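You operate a simulated robot arm through the tools that you are given. There is no shell and no other tool. Be economical: measure what you need, move in short steps, check, and stop when the job is done.

Carry out the task below with a simulated two-armed robot. There is one attempt and no reset: what you move stays moved.

Task
Refill both empty cells of the white tray from the middle teal drawer.
Fine: one balloon a cell; shut the drawer again; leave the tape roll in it. Where these are worked on the way, their far stop is far enough and under half their travel is too little: middle teal drawer.

It is judged by the outcome, as a careful person would: the job done as asked, and still so three seconds after it is handed in. It fails if anything else is knocked over, pushed out of place, dropped, spilled or broken.

Robot
Two 7-joint arms with fingered hands on one trunk, on a base that drives. Base frame: it is fixed to the floor where the robot stands at the start and does not move with it; the origin is under the middle of the robot, x ahead of it, y to its left, z up. Lengths are in mm, angles in rad, forces in N, time in s.
The left shoulder is at the start at [70, 149, 1035], the right one opposite. With the tool pointing down near the work surface each hand reaches from about 400 to 800 mm from the robot's upright axis, wherever it stands, measured 20 degrees to its own side. Places, roughly: middle teal drawer [800, 0, 700]. Payload 3.6 kg a hand.
The TCP of each hand is the grasp point between the finger pads, 25 mm short of the fingertips. In the tool frame z runs along the fingers and y along their closing line. Largest opening 88 mm; the body of the gripper starts 29 mm behind the TCP. The gripper is a hand of 4 fingers: y runs from the thumb to the fingers, the wrist lies at [-13, -97, -162] in the tool frame.
Orientation is told as [roll, pitch, yaw] about the base's x, y, z axes, in that order, counted from this pose: with the fingers straight down and the wrist toward the robot, the tool's x, y and z point along [0, 1, 0], [1, 0, 0] and [0, 0, -1] of the base frame.

Tools
- The arms move only by the tool jog_arm. It takes "left_steps", "right_steps" or both (then of equal length, played together; a hand with none holds still); each is a list of rows, each a list of 2 entries, a list of its own where there are three numbers: the shift along the tool's x, y, z in mm, then the turn, a rotation vector about the tool's x, y, z in rad. In form: [[[x, y, z], [rx, ry, rz]], ...]. A call has 1 to 8 rows; each row shifts and turns the commanded pose from where the row before left it, along the tool's axes as they then stand. A row lasts 0.2 s, in which the tool goes at most 50 mm and 0.15 rad; a call with a longer step from one row to the next is refused whole. A pose out of reach is approached as far as the arm can. The call stops where the force on the tool passes 60 N (or 10 N more than at its start, if that is more) or the arm is blocked; 0.2 s more then pass. In this call time passes only in rows, and 0.2 s behind the last. The reply holds the time, the measured pose of the TCP, the force on the tool along the base axes, the opening and the grip force, in the units named above and with some noise, with the torque about the TCP (base axes, N m) and any sound that the robot's microphone picked up, and new pictures: "views" is both (left out), scene, wrist or none (wrist: the cameras of the hands that moved).
- Cameras (640 x 400 px; columns grow to the right, rows downward): "scene" is now at [134.3, 36.3, 1253.5]; the picture's right is [0.35, -0.94, 0.00], its down [-0.60, -0.22, -0.77] and it looks along [0.72, 0.27, -0.64] (base axes); focal length 214 px, centre (320, 200). "left" rides on the left gripper at [-64, -83, -98] in its tool frame; the picture's right is [-0.62, -0.37, 0.69], its down [0.71, -0.63, 0.30] and it looks along [0.32, 0.68, 0.65] (tool axes); focal length 265 px, centre (320, 200). "right" rides on the right gripper at [64, -83, -98] in its tool frame; the picture's right is [-0.62, 0.37, -0.69], its down [-0.71, -0.63, 0.30] and it looks along [-0.32, 0.68, 0.65] (tool axes); focal length 265 px, centre (320, 200). There is no depth. A picture from a camera that has moved, and an enlarged one, comes with that camera's place and axes in the base frame and with its lens. The place of the scene camera against the robot may be out by one fixed shift of up to 12 mm in any direction.
- slide_trunk(by): slides the trunk up (or, below 0, down) by that many mm; the arms and the scene camera ride with it, the base frame stays. It gives what a move gives, with no picture.
- roll_base(legs): drives the robot by 1 to 6 legs, each [ahead, left, turn to the left] in mm, mm and rad, along the robot's own axes; the way and the turn of a leg run together, so that a leg with both is an arc; at most 1500 mm and 3.142 rad a leg. The arms and the cameras ride along, it lands a little off, and it stops where it bumps. It gives what a move gives, and a new picture of the scene camera.
- finger_targets(index, middle, ring, thumb_bend, thumb_turn, hand): sets how far each is bent, from 0 (flat) to 1 (curled in); at 0.3 the hand is open as for a grip, at 0.7 the pads meet at the TCP. One left out holds its place. A second passes; each finger stops where it meets its share of the squeeze, and holds until it gets a number again. It is the only way to open and close the hand. It gives what a move gives, with no picture; readings hold the bend of each and the force on the fingers (four entries, about 0 where the hand has none), thumb and palm. thumb_turn goes from beside the hand (0) to across from the fingers (1), as for a grip.
- turn_head(pan, tilt): turns the head with the scene camera to pan (to the left, within 1.501 rad either way) and tilt (down, from -0.506 to 1.204), counted from straight ahead of the robot. It gives what a move gives, and a new picture of the scene camera.
- close_up(camera, box): a new picture of the part [left, top, right, bottom] of that camera's present view, enlarged. No time passes.
- close_job(): hands the job in; it is judged then, once.

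Go step by step. Nothing tells you exact positions but the pictures and the camera data: compare them with the known pose of the tool, close in by small moves and look again before you grip or let go. The budget is 120 turns and 260 pictures, counting those below and the enlarged ones. Unless the task says otherwise, let go and move clear before handing in, and close with one line.

The tools are called as a command line: name --argument value ..., lists and objects as JSON in quotes. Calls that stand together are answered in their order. jog_arm: Moves the arms, as the interface text tells. Its arguments: {"type":"object","properties":{"left_steps":{"type":"array","items":{"type":"array"}},"right_steps":{"type":"array","items":{"type":"array"}},"views":{"type":"string","enum":["both","scene","wrist","none"]}},"required":[]} The other tools are called the same way: slide_trunk (by) slides the trunk up or down; finger_targets (index, middle, ring, thumb_bend, thumb_turn, hand) moves the fingers one by one; roll_base (legs) drives the base; turn_head (pan, tilt) turns the head that bears the scene camera; close_up (camera, box) takes an enlarged picture of a part of a camera's view; close_job () hands the job in.

At the start:

```text
time: 0.0
left_tool_pos: [412.0, 393.7, 1130.4]
left_ee_rot: [0.002, -0.001, 0.001]
left_ft_force: [0.5, -0.1, 0.2]
left_moment: [0.0, 0.02, 0.01]
left_opening: 87.5
left_finger_force: 0.2
left_shape: jaw
left_bend: [0.3, 0.3, 0.3, 0.3, 0.98]
left_finger forces: [0.1, 0.0, 0.1, 0.1, 0.0, 0.0]
right_tool_pos: [489.7, -38.7, 1143.2]
right_ee_rot: [0.001, -0.001, -0.001]
right_ft_force: [-0.6, -0.7, -0.7]
right_moment: [0.02, -0.01, 0.01]
right_opening: 87.7
right_finger_force: 0.1
right_shape: jaw
right_bend: [0.3, 0.3, 0.3, 0.3, 0.98]
right_finger forces: [0.1, 0.0, 0.0, 0.1, 0.0, 0.0]
trunk travel left (down, up): [-525.0, 415.0]
robot x, y, heading: [2.9, 0.1, 0.002]
head pan, tilt: [0.354, 0.696]
```

scene: 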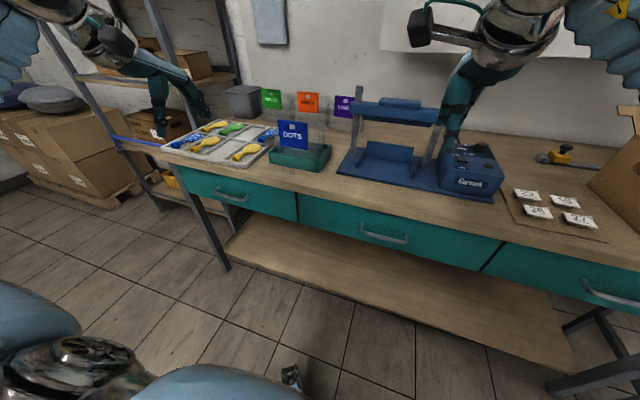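
right: 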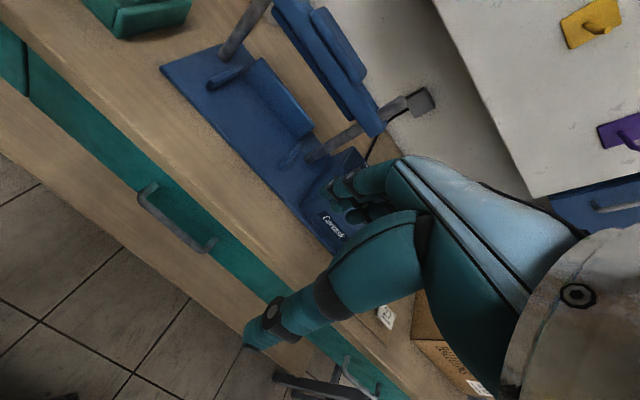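
left: 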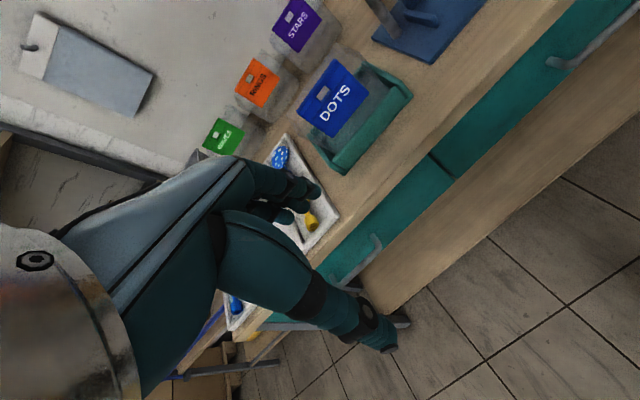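

I see a bench with three teal drawers, and the white tray at the left end. I'll look closer at the tray and at the middle drawer.

close_up --camera "scene" --box '[150, 80, 350, 205]'

close_up --camera "scene" --box '[290, 150, 530, 300]'

```text
3.20 times, centred on (250, 142) of scene
camera zoom: at [134.3, 36.3, 1253.5], right [0.35, -0.94, 0.0], down [-0.6, -0.22, -0.77], along [0.72, 0.27, -0.64], focal length 686 px, centre (544, 384)
```

zoom: 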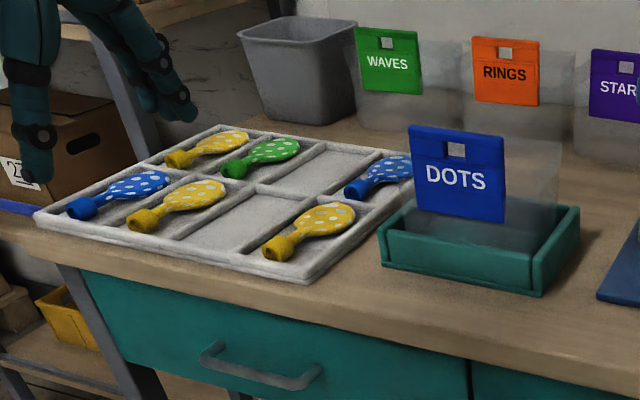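

```text
2.67 times, centred on (410, 225) of scene
camera zoom: at [134.3, 36.3, 1253.5], right [0.35, -0.94, 0.0], down [-0.6, -0.22, -0.77], along [0.72, 0.27, -0.64], focal length 572 px, centre (80, 133)
```

zoom: 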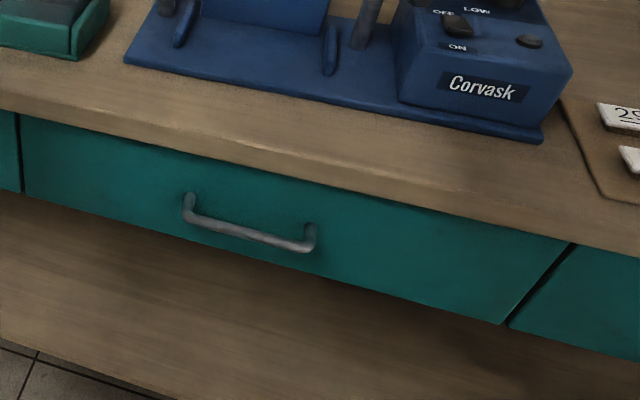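

The tray holds dotted balloons, and its empty cells are third from the left in the back and front rows. I'll take another view to get the handle position properly.

slide_trunk --by -150

turn_head --pan 0.0 --tilt 0.7

```text
time: 1.8
left_tool_pos: [411.0, 392.1, 981.2]
left_ee_rot: [0.0, -0.001, 0.001]
left_ft_force: [-0.1, 0.5, 0.2]
left_moment: [-0.01, -0.01, 0.03]
left_opening: 87.5
left_finger_force: 0.1
left_shape: jaw
left_bend: [0.3, 0.3, 0.3, 0.3, 0.98]
left_finger forces: [0.0, 0.0, 0.0, 0.0, 0.1, 0.0]
right_tool_pos: [490.7, -39.3, 992.7]
right_ee_rot: [0.001, 0.002, 0.0]
right_ft_force: [0.9, 0.0, 0.0]
right_moment: [-0.03, 0.04, -0.04]
right_opening: 87.6
right_finger_force: 0.1
right_shape: jaw
right_bend: [0.3, 0.3, 0.3, 0.3, 0.98]
right_finger forces: [0.0, 0.0, 0.0, 0.1, 0.0, 0.0]
trunk travel left (down, up): [-375.0, 565.0]
robot x, y, heading: [2.0, -3.3, -0.002]
head pan, tilt: [0.354, 0.696]
```

```text
time: 2.6
left_tool_pos: [409.8, 393.1, 980.6]
left_ee_rot: [0.001, 0.001, -0.001]
left_ft_force: [-0.8, -0.3, 0.3]
left_moment: [-0.01, -0.02, 0.01]
left_opening: 87.7
left_finger_force: 0.1
left_shape: jaw
left_bend: [0.3, 0.3, 0.3, 0.3, 0.98]
left_finger forces: [0.0, 0.1, 0.0, 0.1, 0.1, 0.0]
right_tool_pos: [489.0, -38.7, 993.3]
right_ee_rot: [0.0, 0.001, 0.0]
right_ft_force: [-0.2, 0.1, 0.1]
right_moment: [0.01, 0.0, 0.0]
right_opening: 87.8
right_finger_force: 0.1
right_shape: jaw
right_bend: [0.3, 0.3, 0.3, 0.3, 0.98]
right_finger forces: [0.0, 0.0, 0.1, 0.0, 0.0, 0.1]
trunk travel left (down, up): [-375.0, 565.0]
robot x, y, heading: [-1.5, 0.7, -0.001]
head pan, tilt: [0.0, 0.7]
camera scene: at [139.3, 6.5, 1103.3], right [0.0, -1.0, 0.0], down [-0.64, 0.0, -0.76], along [0.76, 0.0, -0.64], focal length 214 px, centre (320, 200)
```

scene: 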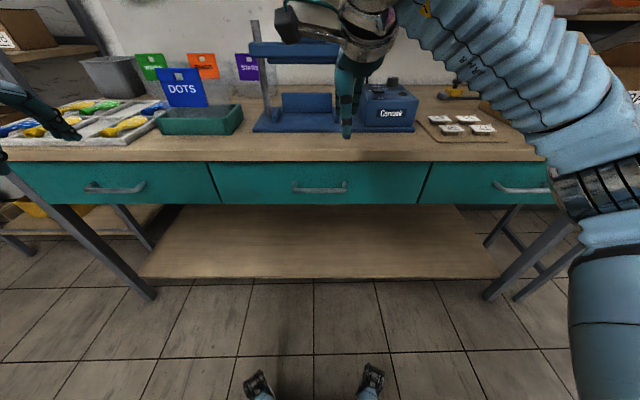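

The handle centre triangulates to about [604, 6, 755], with the bench underside near z 820. I'll pitch the right hand so the fingers point forward for gripping the bar.

jog_arm --right_steps '[[[0, 0, 0], [-0.15, 0, 0]], [[0, 0, 0], [-0.15, 0, 0]], [[0, 0, 0], [-0.15, 0, 0]], [[0, 0, 0], [-0.15, 0, 0]], [[0, 0, 0], [-0.15, 0, 0]], [[0, 0, 0], [-0.15, 0, 0]], [[0, 0, 0], [-0.15, 0, 0]], [[0, 0, 0], [-0.15, 0, 0]]]'

```text
time: 4.4
left_tool_pos: [408.4, 395.5, 980.9]
left_ee_rot: [-0.003, -0.003, 0.0]
left_ft_force: [0.4, 0.6, -0.3]
left_moment: [-0.02, -0.03, 0.0]
left_opening: 87.6
left_finger_force: 0.0
left_shape: jaw
left_bend: [0.3, 0.3, 0.3, 0.3, 0.98]
left_finger forces: [0.1, 0.0, 0.0, 0.0, 0.0, 0.0]
right_tool_pos: [486.7, -36.4, 993.7]
right_ee_rot: [-0.005, -1.205, 0.007]
right_ft_force: [-0.5, 0.4, 0.3]
right_moment: [-0.01, 0.0, 0.01]
right_opening: 87.6
right_finger_force: 0.0
right_shape: jaw
right_bend: [0.3, 0.3, 0.3, 0.3, 0.98]
right_finger forces: [0.0, 0.0, 0.1, 0.1, 0.0, 0.0]
trunk travel left (down, up): [-375.0, 565.0]
robot x, y, heading: [-2.3, -2.0, -0.003]
head pan, tilt: [0.0, 0.7]
camera scene: at [136.6, 9.0, 1103.6], right [0.0, -1.0, 0.0], down [-0.64, 0.0, -0.77], along [0.77, 0.0, -0.64], focal length 214 px, centre (320, 200)
camera right: at [366.6, 28.0, 951.1], right [-0.51, -0.62, 0.59], down [0.06, -0.72, -0.7], along [0.86, -0.32, 0.4], focal length 265 px, centre (320, 200)
```

scene: 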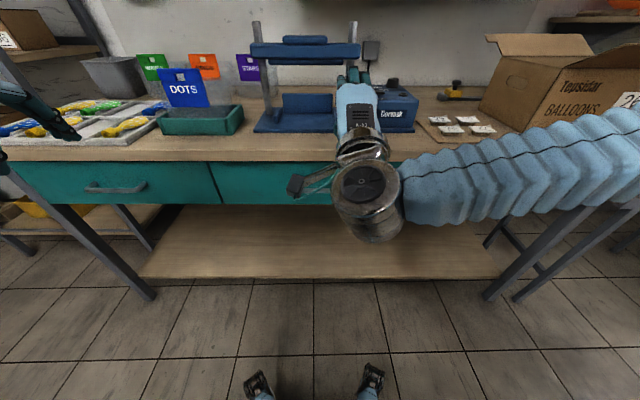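
right: 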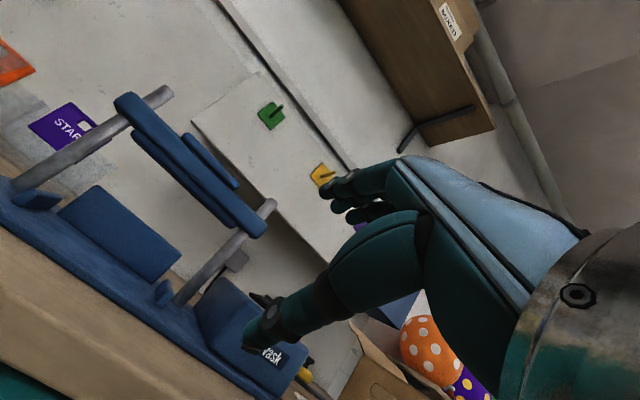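

The pitch worked. Next I lower the hand in front of the handle, staying clear of the bench edge.

jog_arm --right_steps '[[[6, -36, 16], [0, 0, 0]], [[6, -36, 16], [0, 0, 0]], [[6, -36, 16], [0, 0, 0]], [[6, -36, 16], [0, 0, 0]], [[6, -36, 16], [0, 0, 0]], [[6, -36, 16], [0, 0, 0]]]'

```text
time: 5.8
left_tool_pos: [411.6, 393.1, 981.1]
left_ee_rot: [-0.003, -0.001, 0.0]
left_ft_force: [-0.7, -0.4, -0.1]
left_moment: [-0.03, 0.0, 0.01]
left_opening: 87.9
left_finger_force: 0.0
left_shape: jaw
left_bend: [0.3, 0.3, 0.3, 0.3, 0.98]
left_finger forces: [0.1, 0.0, 0.1, 0.0, 0.0, 0.0]
right_tool_pos: [504.4, -1.6, 757.4]
right_ee_rot: [-0.001, -1.201, 0.003]
right_ft_force: [0.4, -0.8, -0.1]
right_moment: [0.01, -0.02, 0.02]
right_opening: 87.6
right_finger_force: 0.0
right_shape: jaw
right_bend: [0.3, 0.3, 0.3, 0.3, 0.98]
right_finger forces: [0.1, 0.1, 0.1, 0.0, 0.0, 0.0]
trunk travel left (down, up): [-375.0, 565.0]
robot x, y, heading: [-2.0, 2.2, 0.001]
head pan, tilt: [0.0, 0.7]
camera scene: at [139.7, 7.3, 1103.2], right [0.0, -1.0, 0.0], down [-0.64, 0.0, -0.76], along [0.76, 0.0, -0.64], focal length 214 px, centre (320, 200)
camera right: at [383.5, 63.5, 714.6], right [-0.51, -0.62, 0.59], down [0.06, -0.71, -0.7], along [0.86, -0.32, 0.4], focal length 265 px, centre (320, 200)
```

scene: 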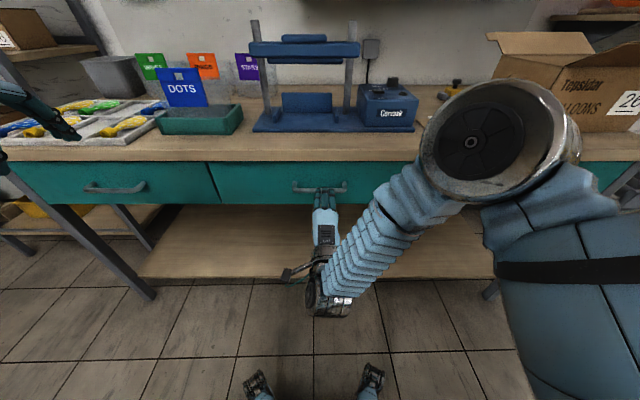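
right: 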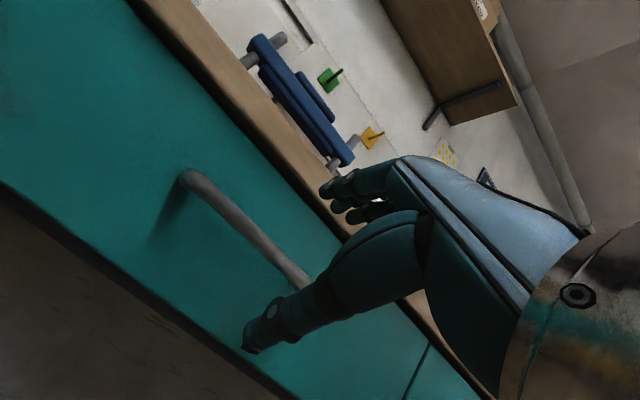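

The bar shows at z≈748 and x≈605 in the wrist view, matching the scene estimate. I advance so the bar lies between thumb and fingers.

jog_arm --right_steps '[[[1, 7, 24], [0, 0, 0]], [[1, 7, 24], [0, 0, 0]], [[1, 7, 24], [0, 0, 0]], [[1, 7, 24], [0, 0, 0]]]'

```text
time: 6.8
left_tool_pos: [411.6, 394.2, 981.7]
left_ee_rot: [0.0, -0.001, 0.0]
left_ft_force: [0.3, 0.3, -0.1]
left_moment: [0.01, 0.01, 0.0]
left_opening: 87.6
left_finger_force: 0.1
left_shape: jaw
left_bend: [0.3, 0.3, 0.3, 0.3, 0.98]
left_finger forces: [0.0, 0.0, 0.0, 0.1, 0.0, 0.0]
right_tool_pos: [586.1, 27.6, 766.4]
right_ee_rot: [0.0, -1.194, -0.005]
right_ft_force: [0.4, -0.8, 0.5]
right_moment: [-0.02, -0.01, -0.02]
right_opening: 87.6
right_finger_force: 0.0
right_shape: jaw
right_bend: [0.3, 0.3, 0.3, 0.3, 0.98]
right_finger forces: [0.1, 0.1, 0.0, 0.0, 0.0, 0.0]
right hand out of reach, approached as far as the arm can: row 2, 3, 4
trunk travel left (down, up): [-375.0, 565.0]
robot x, y, heading: [-2.3, 1.1, -0.002]
head pan, tilt: [0.0, 0.7]
camera scene: at [139.3, 6.7, 1103.2], right [0.0, -1.0, 0.0], down [-0.64, 0.0, -0.76], along [0.76, 0.0, -0.64], focal length 214 px, centre (320, 200)
camera right: at [465.6, 92.1, 724.6], right [-0.51, -0.62, 0.6], down [0.05, -0.71, -0.7], along [0.86, -0.33, 0.4], focal length 265 px, centre (320, 200)
```

scene: 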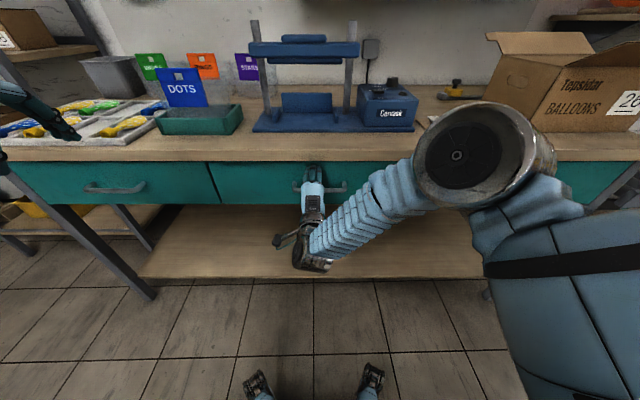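
right: 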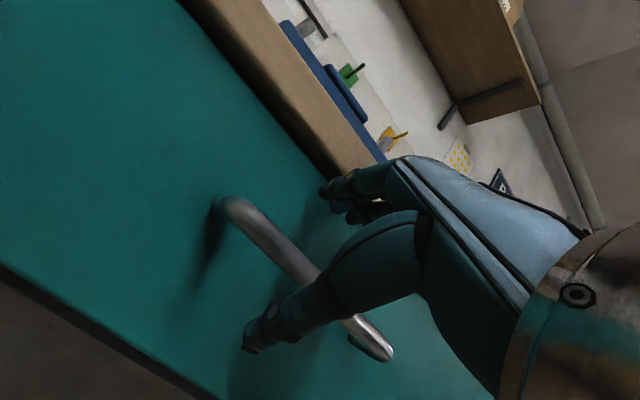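

The arm ran short of reach, so I retract a little and drive the base forward instead.

jog_arm --right_steps '[[[-2, -7, -24], [0, 0, 0]], [[-2, -7, -24], [0, 0, 0]], [[-2, -9, -24], [0, 0, 0]], [[0, -8, -20], [0, 0, 0]]]' --views "none"

roll_base --legs '[[80, 0, 0]]'

```text
time: 8.0
left_tool_pos: [411.1, 394.0, 980.4]
left_ee_rot: [0.0, 0.0, -0.001]
left_ft_force: [-1.2, -0.2, 0.0]
left_moment: [-0.03, 0.03, 0.0]
left_opening: 87.7
left_finger_force: 0.0
left_shape: jaw
left_bend: [0.3, 0.3, 0.3, 0.3, 0.98]
left_finger forces: [0.0, 0.0, 0.0, 0.0, 0.1, 0.0]
right_tool_pos: [502.0, -4.1, 765.8]
right_ee_rot: [0.059, -1.177, -0.12]
right_ft_force: [0.6, 0.3, 1.0]
right_moment: [0.0, -0.02, 0.03]
right_opening: 87.9
right_finger_force: 0.0
right_shape: jaw
right_bend: [0.3, 0.3, 0.3, 0.3, 0.98]
right_finger forces: [0.0, 0.0, 0.0, 0.0, 0.0, 0.1]
trunk travel left (down, up): [-375.0, 565.0]
robot x, y, heading: [-0.4, 0.6, 0.001]
head pan, tilt: [0.0, 0.7]
stopped in row 4 (right hand): the arm was blocked; the commanded pose is now the measured one
```

```text
time: 9.7
left_tool_pos: [489.6, 394.0, 981.0]
left_ee_rot: [-0.001, -0.001, -0.001]
left_ft_force: [-0.1, 0.0, -1.3]
left_moment: [0.02, 0.01, 0.0]
left_opening: 87.5
left_finger_force: 0.0
left_shape: jaw
left_bend: [0.3, 0.3, 0.3, 0.3, 0.98]
left_finger forces: [0.1, 0.1, 0.0, 0.0, 0.1, 0.0]
right_tool_pos: [579.0, -4.1, 765.0]
right_ee_rot: [0.046, -1.176, -0.111]
right_ft_force: [-0.2, -0.4, 0.6]
right_moment: [-0.02, 0.01, -0.01]
right_opening: 87.5
right_finger_force: 0.1
right_shape: jaw
right_bend: [0.3, 0.3, 0.3, 0.3, 0.98]
right_finger forces: [0.0, 0.1, 0.0, 0.0, 0.1, 0.1]
trunk travel left (down, up): [-375.0, 565.0]
robot x, y, heading: [78.0, 1.0, -0.004]
head pan, tilt: [0.0, 0.7]
camera scene: at [221.3, 6.7, 1103.4], right [0.0, -1.0, 0.0], down [-0.64, 0.0, -0.77], along [0.77, 0.0, -0.64], focal length 214 px, centre (320, 200)
```

scene: 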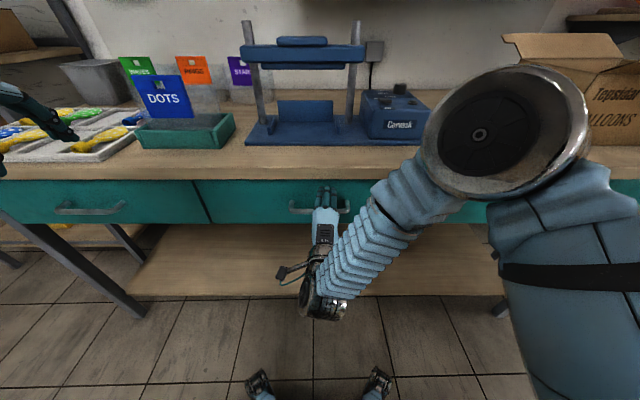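

The hand is at [579, -4, 765]; I lower the trunk 17 mm to bar height and look.

slide_trunk --by -17

close_up --camera "right" --box '[100, 50, 500, 400]'

```text
time: 10.3
left_tool_pos: [487.9, 392.6, 965.3]
left_ee_rot: [0.0, -0.002, 0.0]
left_ft_force: [1.0, 0.2, 0.1]
left_moment: [-0.01, -0.02, 0.02]
left_opening: 87.5
left_finger_force: 0.0
left_shape: jaw
left_bend: [0.3, 0.3, 0.3, 0.3, 0.98]
left_finger forces: [0.0, 0.1, 0.1, 0.0, 0.0, 0.0]
right_tool_pos: [579.0, -5.1, 749.3]
right_ee_rot: [0.051, -1.177, -0.119]
right_ft_force: [0.2, -0.1, 1.1]
right_moment: [-0.01, 0.01, -0.01]
right_opening: 87.7
right_finger_force: 0.0
right_shape: jaw
right_bend: [0.3, 0.3, 0.3, 0.3, 0.98]
right_finger forces: [0.1, 0.1, 0.0, 0.0, 0.1, 0.0]
trunk travel left (down, up): [-358.0, 582.0]
robot x, y, heading: [78.0, 0.0, -0.002]
head pan, tilt: [0.0, 0.7]
```

```text
1.14 times, centred on (300, 225) of right
camera zoom: at [463.0, 68.8, 710.2], right [-0.54, -0.6, 0.59], down [-0.01, -0.7, -0.71], along [0.84, -0.39, 0.37], focal length 303 px, centre (343, 171)
```

zoom: 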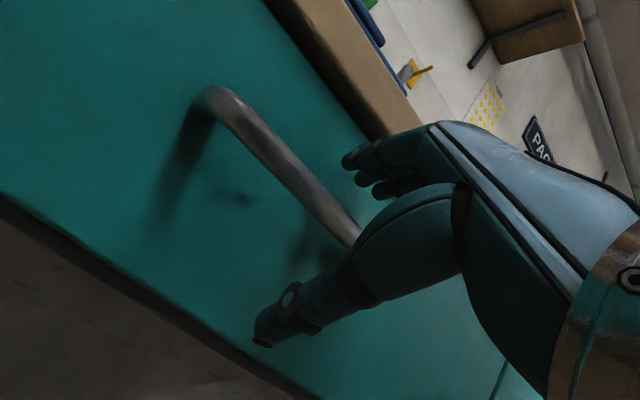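

The bar lies level with the gap between thumb and fingers. I drive forward slightly.

roll_base --legs '[[20, 0, 0]]'

close_up --camera "right" --box '[100, 50, 500, 400]'

close_up --camera "scene" --box '[260, 150, 380, 240]'

```text
time: 11.2
left_tool_pos: [501.9, 394.1, 967.4]
left_ee_rot: [-0.003, -0.009, -0.001]
left_ft_force: [0.4, 1.0, -0.4]
left_moment: [-0.03, -0.01, 0.03]
left_opening: 87.7
left_finger_force: 0.0
left_shape: jaw
left_bend: [0.3, 0.3, 0.3, 0.3, 0.98]
left_finger forces: [0.0, 0.1, 0.1, 0.0, 0.1, 0.0]
right_tool_pos: [592.4, -3.8, 751.0]
right_ee_rot: [0.043, -1.178, -0.104]
right_ft_force: [-54.4, 2.3, 2.2]
right_moment: [-0.17, -2.28, 0.1]
right_opening: 84.7
right_finger_force: 0.0
right_shape: jaw
right_bend: [0.32, 0.3, 0.3, 0.3, 0.98]
right_finger forces: [34.8, 19.7, 0.1, 0.0, 0.1, 0.1]
trunk travel left (down, up): [-358.0, 582.0]
robot x, y, heading: [100.8, -2.9, -0.001]
head pan, tilt: [0.0, 0.7]
camera scene: at [235.0, 6.7, 1087.4], right [0.0, -1.0, 0.0], down [-0.64, 0.0, -0.77], along [0.77, 0.0, -0.64], focal length 214 px, centre (320, 200)
```

scene: 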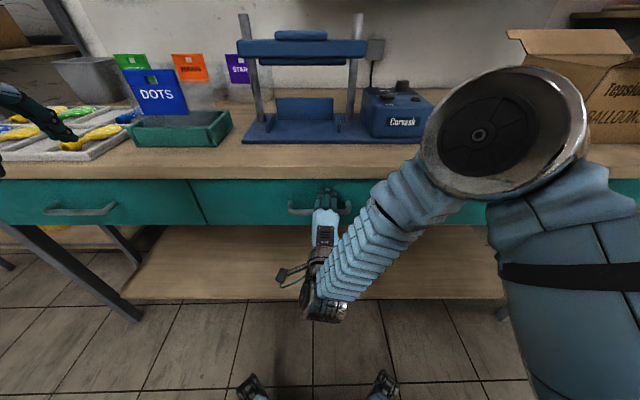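

```text
1.14 times, centred on (300, 225) of right
camera zoom: at [475.5, 68.6, 711.0], right [-0.54, -0.6, 0.59], down [0.0, -0.7, -0.71], along [0.84, -0.39, 0.38], focal length 303 px, centre (343, 171)
```

zoom: 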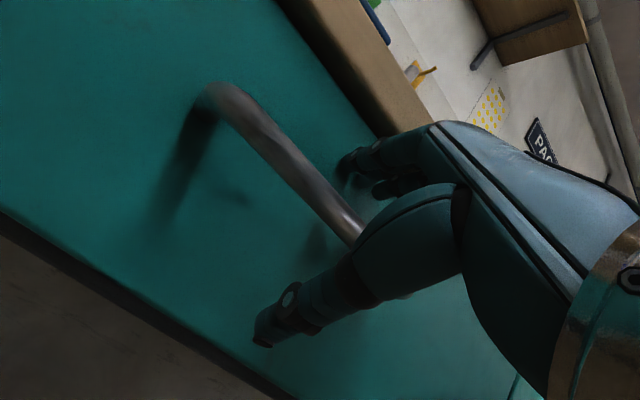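

```text
4.44 times, centred on (320, 195) of scene
camera zoom: at [235.0, 6.7, 1087.4], right [0.0, -1.0, 0.0], down [-0.64, 0.0, -0.77], along [0.77, 0.0, -0.64], focal length 953 px, centre (320, 222)
```

zoom: 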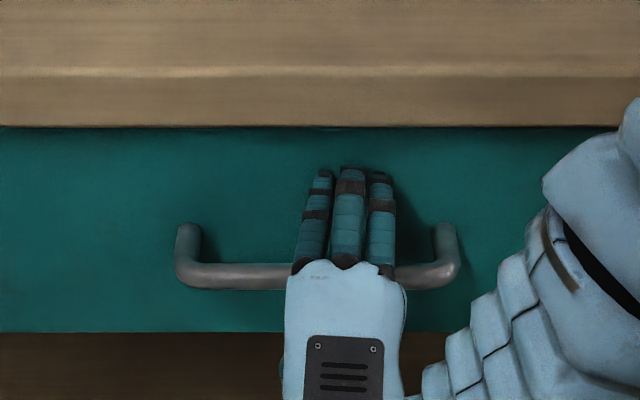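

The fingertips touch the drawer face (x≈620) and the bar sits under the fingers. I back off 10 mm and close the hand on the bar.

roll_base --legs '[[-14, 0, 0]]'

finger_targets --hand "right" --index 0.75 --middle 0.75 --ring 0.75 --thumb_bend 0.7

close_up --camera "right" --box '[100, 50, 500, 400]'

close_up --camera "scene" --box '[260, 150, 380, 240]'

```text
time: 12.1
left_tool_pos: [495.4, 393.5, 964.2]
left_ee_rot: [-0.003, 0.001, -0.002]
left_ft_force: [-0.6, -0.4, 0.3]
left_moment: [0.03, 0.01, 0.02]
left_opening: 87.7
left_finger_force: 0.2
left_shape: jaw
left_bend: [0.3, 0.3, 0.3, 0.3, 0.98]
left_finger forces: [0.1, 0.1, 0.0, 0.1, 0.0, 0.0]
right_tool_pos: [584.4, -4.1, 745.5]
right_ee_rot: [0.047, -1.17, -0.11]
right_ft_force: [-0.6, 0.2, 0.3]
right_moment: [0.0, 0.01, -0.01]
right_opening: 87.8
right_finger_force: 0.2
right_shape: jaw
right_bend: [0.3, 0.3, 0.3, 0.3, 0.98]
right_finger forces: [0.0, 0.0, 0.0, 0.1, 0.0, 0.0]
trunk travel left (down, up): [-358.0, 582.0]
robot x, y, heading: [86.3, 0.1, 0.001]
head pan, tilt: [0.0, 0.7]
camera scene: at [228.0, 6.4, 1086.2], right [0.0, -1.0, 0.0], down [-0.64, 0.0, -0.76], along [0.76, 0.0, -0.64], focal length 214 px, centre (320, 200)
```

scene: 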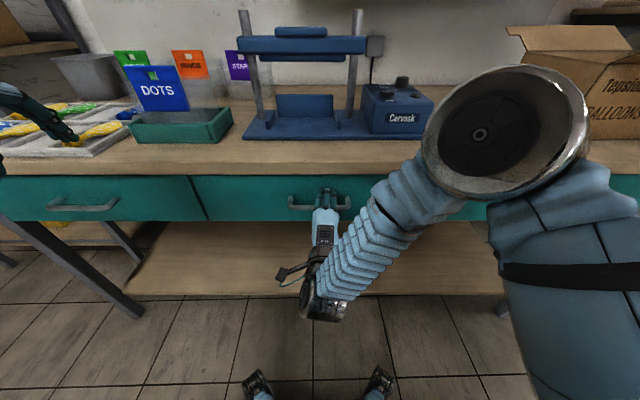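

```text
time: 13.1
left_tool_pos: [495.0, 392.7, 963.5]
left_ee_rot: [-0.002, 0.001, -0.001]
left_ft_force: [-0.6, 0.0, 0.2]
left_moment: [0.02, -0.01, -0.04]
left_opening: 87.4
left_finger_force: 0.0
left_shape: jaw
left_bend: [0.3, 0.3, 0.3, 0.3, 0.98]
left_finger forces: [0.0, 0.0, 0.0, 0.0, 0.0, 0.0]
right_tool_pos: [583.2, -4.0, 747.6]
right_ee_rot: [0.05, -1.17, -0.112]
right_ft_force: [-0.6, 0.7, 0.3]
right_moment: [0.03, -0.03, -0.01]
right_opening: 0.0
right_finger_force: 0.1
right_shape: fingers
right_bend: [0.75, 0.75, 0.75, 0.68, 0.98]
right_finger forces: [0.1, 0.0, 0.0, 0.0, 0.1, 0.0]
trunk travel left (down, up): [-358.0, 582.0]
robot x, y, heading: [89.3, 1.4, 0.001]
head pan, tilt: [0.0, 0.7]
```

```text
1.14 times, centred on (300, 225) of right
camera zoom: at [466.3, 68.6, 709.1], right [-0.54, -0.6, 0.6], down [-0.01, -0.7, -0.71], along [0.84, -0.39, 0.37], focal length 303 px, centre (343, 171)
```

zoom: 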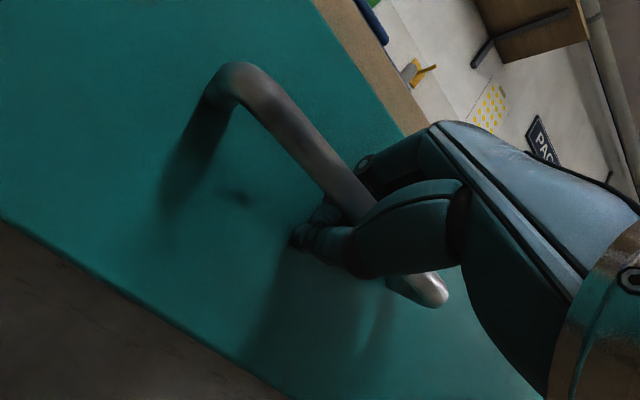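

```text
4.44 times, centred on (320, 195) of scene
camera zoom: at [227.3, 6.3, 1086.3], right [0.0, -1.0, 0.0], down [-0.64, 0.0, -0.77], along [0.77, 0.0, -0.64], focal length 953 px, centre (320, 222)
```

zoom: 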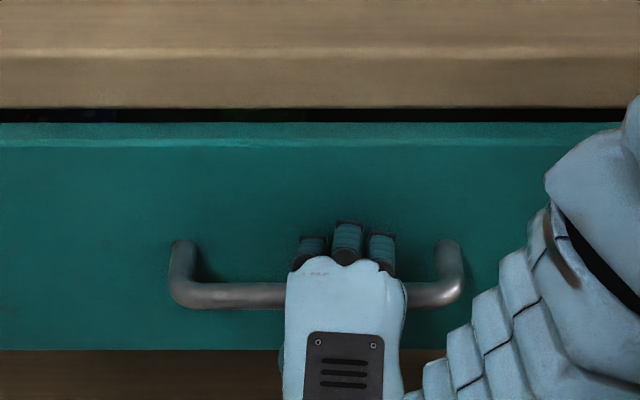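

The fingers hook the bar and have already pulled the drawer open a crack. I now drive straight back.

roll_base --legs '[[-200, 0, 0]]'

```text
time: 16.3
left_tool_pos: [296.0, 393.5, 962.8]
left_ee_rot: [0.0, 0.0, -0.001]
left_ft_force: [-0.2, -0.7, -0.3]
left_moment: [0.02, -0.01, 0.03]
left_opening: 87.5
left_finger_force: 0.0
left_shape: jaw
left_bend: [0.3, 0.3, 0.3, 0.3, 0.98]
left_finger forces: [0.0, 0.1, 0.1, 0.1, 0.1, 0.1]
right_tool_pos: [383.3, -5.6, 745.6]
right_ee_rot: [0.044, -1.171, -0.11]
right_ft_force: [0.0, -0.2, 0.2]
right_moment: [0.0, 0.01, -0.01]
right_opening: 0.1
right_finger_force: 0.1
right_shape: fingers
right_bend: [0.75, 0.75, 0.75, 0.68, 0.98]
right_finger forces: [0.1, 0.0, 0.0, 0.0, 0.0, 0.1]
trunk travel left (down, up): [-358.0, 582.0]
robot x, y, heading: [-112.7, -2.6, 0.003]
head pan, tilt: [0.0, 0.7]
camera scene: at [25.1, 6.5, 1086.2], right [0.0, -1.0, 0.0], down [-0.64, 0.0, -0.76], along [0.76, 0.0, -0.64], focal length 214 px, centre (320, 200)
```

scene: 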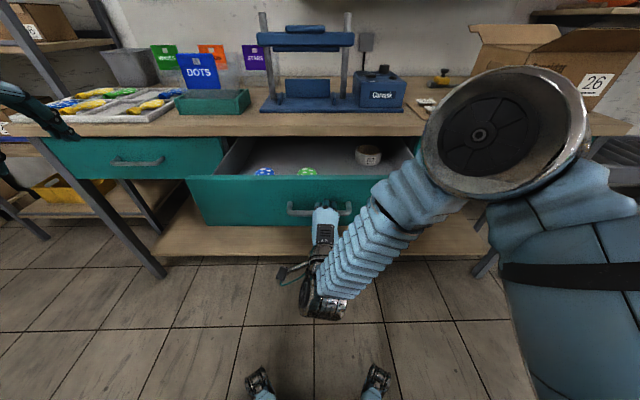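

The drawer slides freely; inside I see a blue and a green balloon at the front and the tape roll at the right. I continue back.

roll_base --legs '[[-100, 0, 0]]'

```text
time: 18.2
left_tool_pos: [196.6, 393.0, 963.9]
left_ee_rot: [-0.001, 0.002, -0.002]
left_ft_force: [0.3, -0.4, -0.1]
left_moment: [-0.03, 0.02, 0.05]
left_opening: 87.8
left_finger_force: 0.0
left_shape: jaw
left_bend: [0.3, 0.3, 0.3, 0.3, 0.98]
left_finger forces: [0.0, 0.1, 0.0, 0.0, 0.0, 0.0]
right_tool_pos: [283.8, -5.2, 746.3]
right_ee_rot: [0.044, -1.171, -0.109]
right_ft_force: [0.1, 0.1, 0.8]
right_moment: [-0.02, -0.03, -0.04]
right_opening: 0.0
right_finger_force: 0.0
right_shape: fingers
right_bend: [0.75, 0.75, 0.75, 0.68, 0.98]
right_finger forces: [0.0, 0.0, 0.0, 0.0, 0.0, 0.1]
trunk travel left (down, up): [-358.0, 582.0]
robot x, y, heading: [-217.0, 1.0, -0.003]
head pan, tilt: [0.0, 0.7]
camera scene: at [-77.7, 7.0, 1086.2], right [0.0, -1.0, 0.0], down [-0.64, 0.0, -0.76], along [0.76, 0.0, -0.64], focal length 214 px, centre (320, 200)
```

scene: 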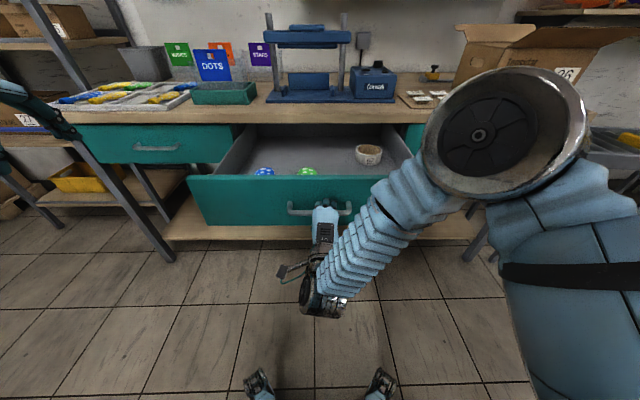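

The drawer is out about 300 mm. I release the handle and back the hand off.

finger_targets --hand "right" --index 0.3 --middle 0.3 --ring 0.3 --thumb_bend 0.3

roll_base --legs '[[-100, 0, 0]]'

```text
time: 19.2
left_tool_pos: [196.8, 394.0, 964.2]
left_ee_rot: [0.0, 0.002, -0.002]
left_ft_force: [0.0, -0.3, 0.4]
left_moment: [0.01, 0.01, 0.01]
left_opening: 87.8
left_finger_force: 0.1
left_shape: jaw
left_bend: [0.3, 0.3, 0.3, 0.3, 0.98]
left_finger forces: [0.0, 0.0, 0.0, 0.0, 0.1, 0.0]
right_tool_pos: [283.5, -5.4, 745.9]
right_ee_rot: [0.044, -1.171, -0.111]
right_ft_force: [0.7, 0.4, -0.3]
right_moment: [0.0, -0.02, 0.02]
right_opening: 84.5
right_finger_force: 0.1
right_shape: fingers
right_bend: [0.3, 0.3, 0.3, 0.3, 0.98]
right_finger forces: [0.0, 0.0, 0.0, 0.0, 0.0, 0.0]
trunk travel left (down, up): [-358.0, 582.0]
robot x, y, heading: [-216.3, -1.4, -0.003]
head pan, tilt: [0.0, 0.7]
```

```text
time: 21.2
left_tool_pos: [96.9, 393.7, 964.0]
left_ee_rot: [-0.001, 0.002, -0.002]
left_ft_force: [0.1, -0.2, 0.7]
left_moment: [0.0, 0.01, 0.01]
left_opening: 88.0
left_finger_force: 0.0
left_shape: jaw
left_bend: [0.3, 0.3, 0.3, 0.3, 0.98]
left_finger forces: [0.1, 0.1, 0.0, 0.0, 0.0, 0.0]
right_tool_pos: [186.3, -5.8, 746.1]
right_ee_rot: [0.043, -1.172, -0.106]
right_ft_force: [-0.3, -0.3, -0.5]
right_moment: [0.01, 0.03, 0.0]
right_opening: 84.5
right_finger_force: 0.1
right_shape: fingers
right_bend: [0.3, 0.3, 0.3, 0.3, 0.98]
right_finger forces: [0.0, 0.0, 0.1, 0.1, 0.0, 0.0]
trunk travel left (down, up): [-358.0, 582.0]
robot x, y, heading: [-316.7, 2.7, 0.001]
head pan, tilt: [0.0, 0.7]
camera scene: at [-180.1, 6.2, 1086.4], right [0.0, -1.0, 0.0], down [-0.64, 0.0, -0.77], along [0.77, 0.0, -0.64], focal length 214 px, centre (320, 200)
```

scene: 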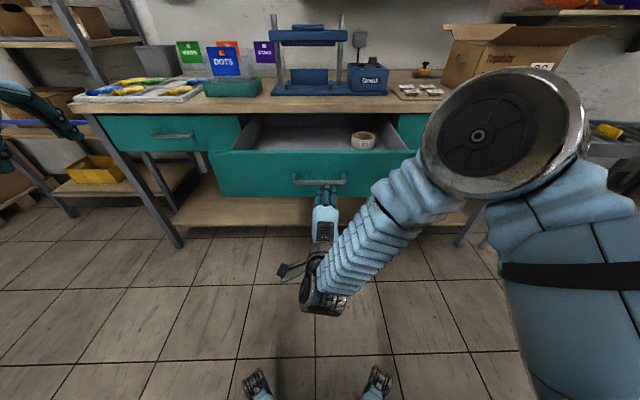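

Released cleanly, the drawer stayed open. I raise the trunk to look down into the drawer and pitch the right hand back down.

slide_trunk --by 350

jog_arm --right_steps '[[[0, 0, -30], [0.1, 0, 0]], [[0, 0, -30], [0.1, 0, 0]], [[-20, 0, -20], [0.1, 0, 0]], [[-30, 0, 0], [0.1, 0, 0]], [[-30, 0, 0], [0.1, 0, 0]], [[-30, 0, 0], [0.1, 0, 0]], [[-30, 0, 0], [0.1, 0, 0]]]' --views "none"

turn_head --pan 0.0 --tilt 0.85

```text
time: 24.6
left_tool_pos: [97.7, 393.7, 1314.9]
left_ee_rot: [0.001, 0.003, -0.001]
left_ft_force: [-0.3, -0.2, -0.5]
left_moment: [0.03, -0.01, 0.02]
left_opening: 87.9
left_finger_force: 0.0
left_shape: jaw
left_bend: [0.3, 0.3, 0.3, 0.3, 0.98]
left_finger forces: [0.1, 0.2, 0.0, 0.0, 0.0, 0.1]
right_tool_pos: [186.0, -4.9, 1096.0]
right_ee_rot: [0.043, -1.172, -0.108]
right_ft_force: [0.0, 0.7, -0.4]
right_moment: [0.01, 0.04, -0.03]
right_opening: 84.4
right_finger_force: 0.2
right_shape: fingers
right_bend: [0.3, 0.3, 0.3, 0.3, 0.98]
right_finger forces: [0.1, 0.0, 0.0, 0.0, 0.0, 0.0]
trunk travel left (down, up): [-708.0, 232.0]
robot x, y, heading: [-320.2, -0.5, 0.003]
head pan, tilt: [0.0, 0.7]
```

```text
time: 26.2
left_tool_pos: [97.1, 391.3, 1315.2]
left_ee_rot: [0.002, 0.002, -0.002]
left_ft_force: [0.1, -0.3, -0.2]
left_moment: [0.02, 0.0, 0.02]
left_opening: 87.7
left_finger_force: 0.0
left_shape: jaw
left_bend: [0.3, 0.3, 0.3, 0.3, 0.98]
left_finger forces: [0.0, 0.1, 0.0, 0.0, 0.0, 0.1]
right_tool_pos: [137.1, -123.4, 1130.1]
right_ee_rot: [0.021, -0.469, -0.077]
right_ft_force: [-0.3, 0.2, 0.0]
right_moment: [0.0, -0.02, 0.02]
right_opening: 84.3
right_finger_force: 0.1
right_shape: fingers
right_bend: [0.3, 0.3, 0.3, 0.3, 0.98]
right_finger forces: [0.0, 0.0, 0.0, 0.1, 0.0, 0.1]
right hand out of reach, approached as far as the arm can: row 5, 6, 7
trunk travel left (down, up): [-708.0, 232.0]
robot x, y, heading: [-320.5, -2.8, -0.003]
head pan, tilt: [0.0, 0.7]
```

```text
time: 26.9
left_tool_pos: [98.7, 391.6, 1314.5]
left_ee_rot: [0.002, 0.002, -0.002]
left_ft_force: [-0.5, 0.1, 0.6]
left_moment: [0.01, 0.0, 0.0]
left_opening: 87.9
left_finger_force: 0.1
left_shape: jaw
left_bend: [0.3, 0.3, 0.3, 0.3, 0.98]
left_finger forces: [0.0, 0.0, 0.0, 0.0, 0.0, 0.0]
right_tool_pos: [138.4, -120.9, 1129.6]
right_ee_rot: [0.019, -0.47, -0.077]
right_ft_force: [-0.8, 0.7, -0.3]
right_moment: [-0.01, -0.01, -0.02]
right_opening: 84.6
right_finger_force: 0.1
right_shape: fingers
right_bend: [0.3, 0.3, 0.3, 0.3, 0.98]
right_finger forces: [0.1, 0.0, 0.1, 0.0, 0.0, 0.0]
trunk travel left (down, up): [-708.0, 232.0]
robot x, y, heading: [-317.2, 1.6, -0.004]
head pan, tilt: [0.0, 0.85]
camera scene: at [-186.4, 4.9, 1424.1], right [0.0, -1.0, 0.0], down [-0.75, 0.0, -0.66], along [0.66, 0.0, -0.75], focal length 214 px, centre (320, 200)
```

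scene: 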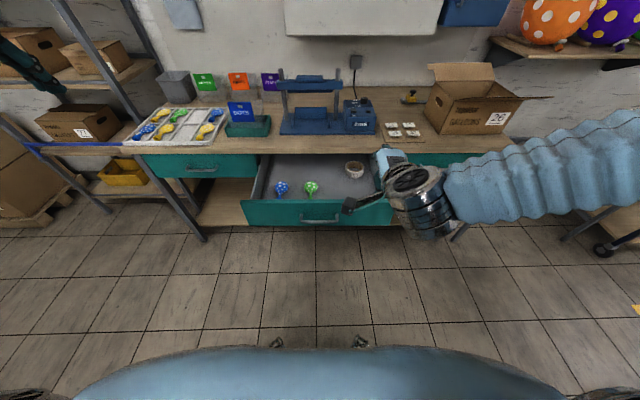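

close_up --camera "scene" --box '[235, 145, 405, 240]'

close_up --camera "scene" --box '[120, 90, 280, 190]'

```text
3.76 times, centred on (320, 192) of scene
camera zoom: at [-186.4, 4.9, 1424.1], right [0.0, -1.0, 0.0], down [-0.75, 0.0, -0.66], along [0.66, 0.0, -0.75], focal length 807 px, centre (320, 228)
```

zoom: 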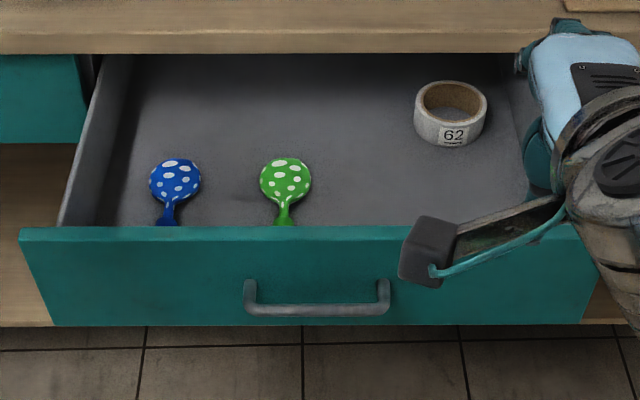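

```text
4.00 times, centred on (200, 140) of scene
camera zoom: at [-186.4, 4.9, 1424.1], right [0.0, -1.0, 0.0], down [-0.75, 0.0, -0.66], along [0.66, 0.0, -0.75], focal length 858 px, centre (800, 440)
```

zoom: 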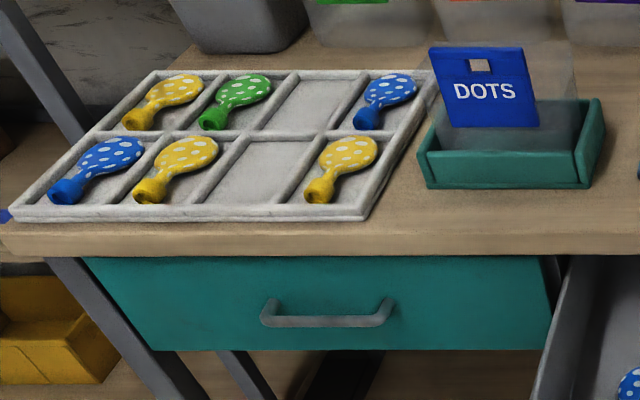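

The drawer holds a blue and a green dotted balloon and the tape roll (right). I'll use the left hand with a yaw of -90° to grip across the balloons, and raise the right hand clear.

jog_arm --left_steps '[[[0, 0, 0], [0, 0, 0.15]], [[0, 0, 0], [0, 0, 0.15]], [[0, 0, 0], [0, 0, 0.15]], [[0, 0, 0], [0, 0, 0.15]], [[0, 0, 0], [0, 0, 0.15]], [[0, 0, 0], [0, 0, 0.15]], [[0, 0, 0], [0, 0, 0.15]], [[0, 0, 0], [0, 0, 0.15]]]' --right_steps '[[[0, 0, -20], [0.05, 0, 0]], [[0, 0, -20], [0.05, 0, 0]], [[0, 0, -20], [0.05, 0, 0]], [[0, 0, -20], [0.05, 0, 0]], [[0, 0, -20], [0.05, 0, 0]], [[0, 0, -20], [0.05, 0, 0]], [[0, 0, -20], [0.05, 0, 0]], [[0, 0, -20], [0.05, 0, 0]]]' --views "none"

jog_arm --left_steps '[[[0, 0, 0], [0, 0, 0.15]], [[0, 0, 0], [0, 0, 0.15]], [[0, 0, 0], [0, 0, 0.07]]]' --right_steps '[[[0, 0, -20], [0, 0, 0]], [[0, 0, -20], [0, 0, 0]], [[0, 0, -20], [0, 0, 0]]]' --views "wrist"

```text
time: 28.7
left_tool_pos: [99.5, 392.0, 1313.4]
left_ee_rot: [-0.001, 0.002, -1.206]
left_ft_force: [-0.4, -0.4, 0.1]
left_moment: [0.01, -0.02, 0.0]
left_opening: 87.8
left_finger_force: 0.0
left_shape: jaw
left_bend: [0.3, 0.3, 0.3, 0.3, 0.98]
left_finger forces: [0.0, 0.0, 0.0, 0.0, 0.0, 0.0]
right_tool_pos: [93.8, -120.8, 1279.6]
right_ee_rot: [0.017, -0.07, -0.069]
right_ft_force: [1.5, -0.2, 0.1]
right_moment: [-0.01, -0.03, 0.01]
right_opening: 84.6
right_finger_force: 0.0
right_shape: fingers
right_bend: [0.3, 0.3, 0.3, 0.3, 0.98]
right_finger forces: [0.0, 0.0, 0.0, 0.1, 0.0, 0.1]
trunk travel left (down, up): [-708.0, 232.0]
robot x, y, heading: [-320.8, 0.3, -0.002]
head pan, tilt: [0.0, 0.85]
```

```text
time: 29.5
left_tool_pos: [97.7, 394.9, 1313.3]
left_ee_rot: [-0.003, -0.001, -1.573]
left_ft_force: [0.3, 0.6, -0.2]
left_moment: [-0.01, -0.01, 0.02]
left_opening: 88.0
left_finger_force: 0.1
left_shape: jaw
left_bend: [0.3, 0.3, 0.3, 0.3, 0.98]
left_finger forces: [0.0, 0.1, 0.0, 0.0, 0.0, 0.0]
right_tool_pos: [88.1, -122.3, 1340.5]
right_ee_rot: [0.014, -0.073, -0.068]
right_ft_force: [-0.2, 0.2, -0.5]
right_moment: [0.01, 0.01, 0.0]
right_opening: 84.4
right_finger_force: 0.1
right_shape: fingers
right_bend: [0.3, 0.3, 0.3, 0.3, 0.98]
right_finger forces: [0.0, 0.0, 0.1, 0.0, 0.1, 0.1]
trunk travel left (down, up): [-708.0, 232.0]
robot x, y, heading: [-319.7, -2.1, 0.001]
head pan, tilt: [0.0, 0.85]
camera right: at [3.2, -52.6, 1434.1], right [0.27, -0.65, 0.71], down [-0.65, -0.67, -0.36], along [0.71, -0.36, -0.61], focal length 265 px, centre (320, 200)
camera left: at [33.3, 477.5, 1411.5], right [-0.62, 0.37, -0.69], down [0.72, 0.63, -0.31], along [0.32, -0.69, -0.65], focal length 265 px, centre (320, 200)
```

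right: 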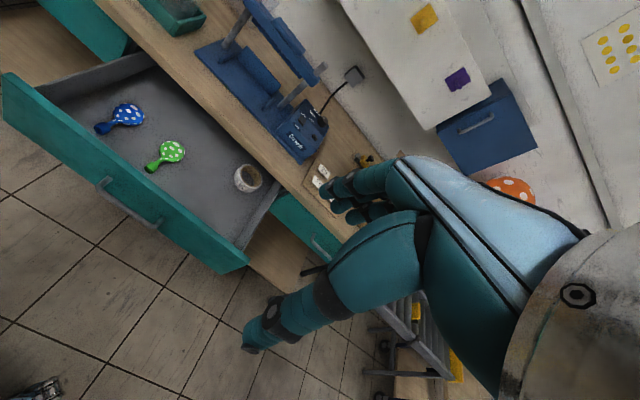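
left: 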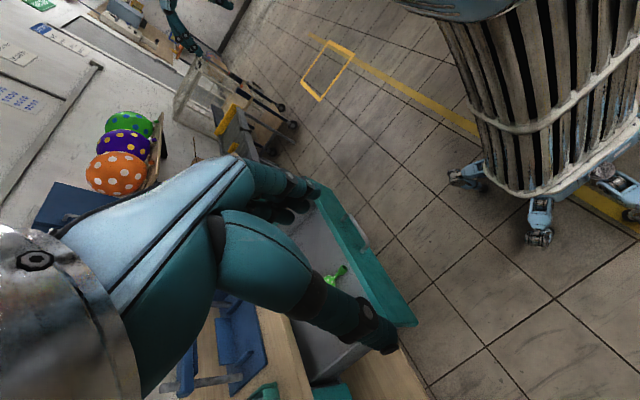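

Triangulated: blue balloon bulb at about [530, 187, 702] with its neck toward the front at x≈447, and the green one at about [530, 44, 702]. I drive forward, lower the trunk, and bring the left hand above the blue balloon.

roll_base --legs '[[300, 0, 0]]'

slide_trunk --by -260

jog_arm --left_steps '[[[18, 34, 0], [0, 0, 0]], [[18, 34, 0], [0, 0, 0]], [[18, 34, 0], [0, 0, 0]], [[18, 34, 0], [0, 0, 0]], [[18, 34, 20], [0, 0, 0]], [[18, 34, 40], [0, 0, 0]]]'

```text
time: 33.9
left_tool_pos: [398.9, 389.6, 1315.2]
left_ee_rot: [0.0, 0.002, -1.571]
left_ft_force: [-0.2, -0.3, 0.0]
left_moment: [0.01, 0.02, -0.01]
left_opening: 87.7
left_finger_force: 0.0
left_shape: jaw
left_bend: [0.3, 0.3, 0.3, 0.3, 0.98]
left_finger forces: [0.0, 0.1, 0.0, 0.1, 0.0, 0.0]
right_tool_pos: [386.9, -126.5, 1342.5]
right_ee_rot: [0.021, -0.074, -0.071]
right_ft_force: [-0.3, -0.4, 0.7]
right_moment: [0.01, 0.03, 0.01]
right_opening: 84.2
right_finger_force: 0.1
right_shape: fingers
right_bend: [0.3, 0.3, 0.3, 0.3, 0.98]
right_finger forces: [0.0, 0.0, 0.0, 0.0, 0.0, 0.0]
trunk travel left (down, up): [-708.0, 232.0]
robot x, y, heading: [-17.1, -1.0, -0.002]
head pan, tilt: [0.0, 0.85]
camera scene: at [114.3, 2.9, 1424.3], right [0.0, -1.0, 0.0], down [-0.75, 0.0, -0.66], along [0.66, 0.0, -0.75], focal length 214 px, centre (320, 200)
```

scene: 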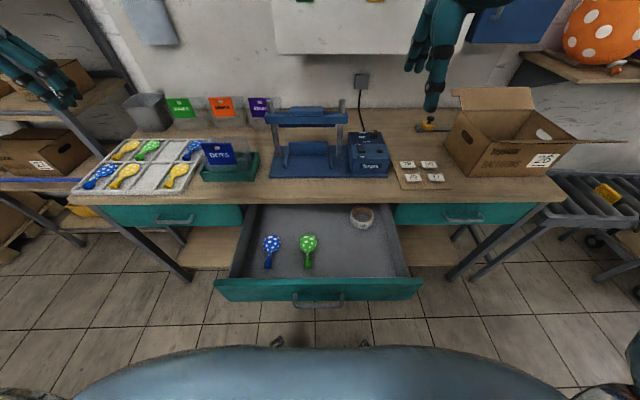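

```text
time: 36.6
left_tool_pos: [400.4, 392.3, 1054.3]
left_ee_rot: [0.0, 0.0, -1.573]
left_ft_force: [0.6, 0.6, -0.6]
left_moment: [-0.01, 0.0, 0.01]
left_opening: 87.8
left_finger_force: 0.1
left_shape: jaw
left_bend: [0.3, 0.3, 0.3, 0.3, 0.98]
left_finger forces: [0.0, 0.1, 0.1, 0.1, 0.0, 0.0]
right_tool_pos: [388.0, -124.2, 1081.6]
right_ee_rot: [0.018, -0.075, -0.071]
right_ft_force: [0.5, -0.1, 0.4]
right_moment: [-0.01, -0.02, 0.0]
right_opening: 84.6
right_finger_force: 0.0
right_shape: fingers
right_bend: [0.3, 0.3, 0.3, 0.3, 0.98]
right_finger forces: [0.1, 0.0, 0.0, 0.0, 0.0, 0.0]
trunk travel left (down, up): [-448.0, 492.0]
robot x, y, heading: [-14.3, 5.4, -0.002]
head pan, tilt: [0.0, 0.85]
```

```text
refused: row 6 steps farther than a row can; nothing moved
```

Positions confirmed by this view. I bring the left hand over the blue balloon in smaller steps.

jog_arm --left_steps '[[[19, 34, 0], [0, 0, 0]], [[19, 34, 0], [0, 0, 0]], [[19, 34, 0], [0, 0, 0]], [[19, 34, 0], [0, 0, 0]], [[19, 34, 20], [0, 0, 0]], [[19, 34, 25], [0, 0, 0]], [[0, 0, 45], [0, 0, 0]], [[0, 0, 45], [0, 0, 0]]]'

```text
time: 38.4
left_tool_pos: [515.7, 187.2, 917.7]
left_ee_rot: [-0.001, 0.001, -1.573]
left_ft_force: [-0.3, 0.4, -0.4]
left_moment: [-0.01, 0.05, 0.02]
left_opening: 87.9
left_finger_force: 0.0
left_shape: jaw
left_bend: [0.3, 0.3, 0.3, 0.3, 0.98]
left_finger forces: [0.0, 0.1, 0.0, 0.0, 0.0, 0.0]
right_tool_pos: [390.2, -125.1, 1080.9]
right_ee_rot: [0.018, -0.07, -0.072]
right_ft_force: [0.2, 0.2, -0.1]
right_moment: [-0.01, 0.04, -0.01]
right_opening: 84.6
right_finger_force: 0.1
right_shape: fingers
right_bend: [0.3, 0.3, 0.3, 0.3, 0.98]
right_finger forces: [0.0, 0.0, 0.1, 0.1, 0.0, 0.1]
trunk travel left (down, up): [-448.0, 492.0]
robot x, y, heading: [-14.6, -0.4, -0.009]
head pan, tilt: [0.0, 0.85]
camera scene: at [118.0, 5.4, 1163.9], right [0.0, -1.0, 0.0], down [-0.75, 0.0, -0.66], along [0.66, 0.0, -0.75], focal length 214 px, centre (320, 200)
camera left: at [450.9, 271.3, 1016.3], right [-0.62, 0.37, -0.69], down [0.72, 0.63, -0.31], along [0.32, -0.68, -0.65], focal length 265 px, centre (320, 200)
```

scene: 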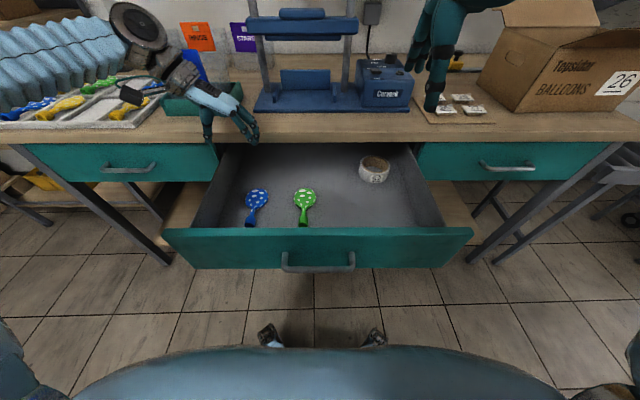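
left: 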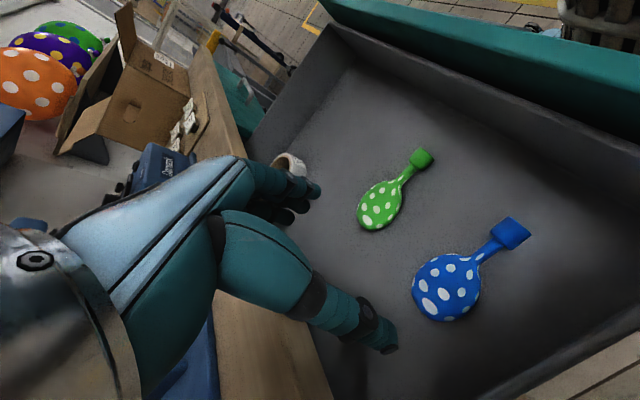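

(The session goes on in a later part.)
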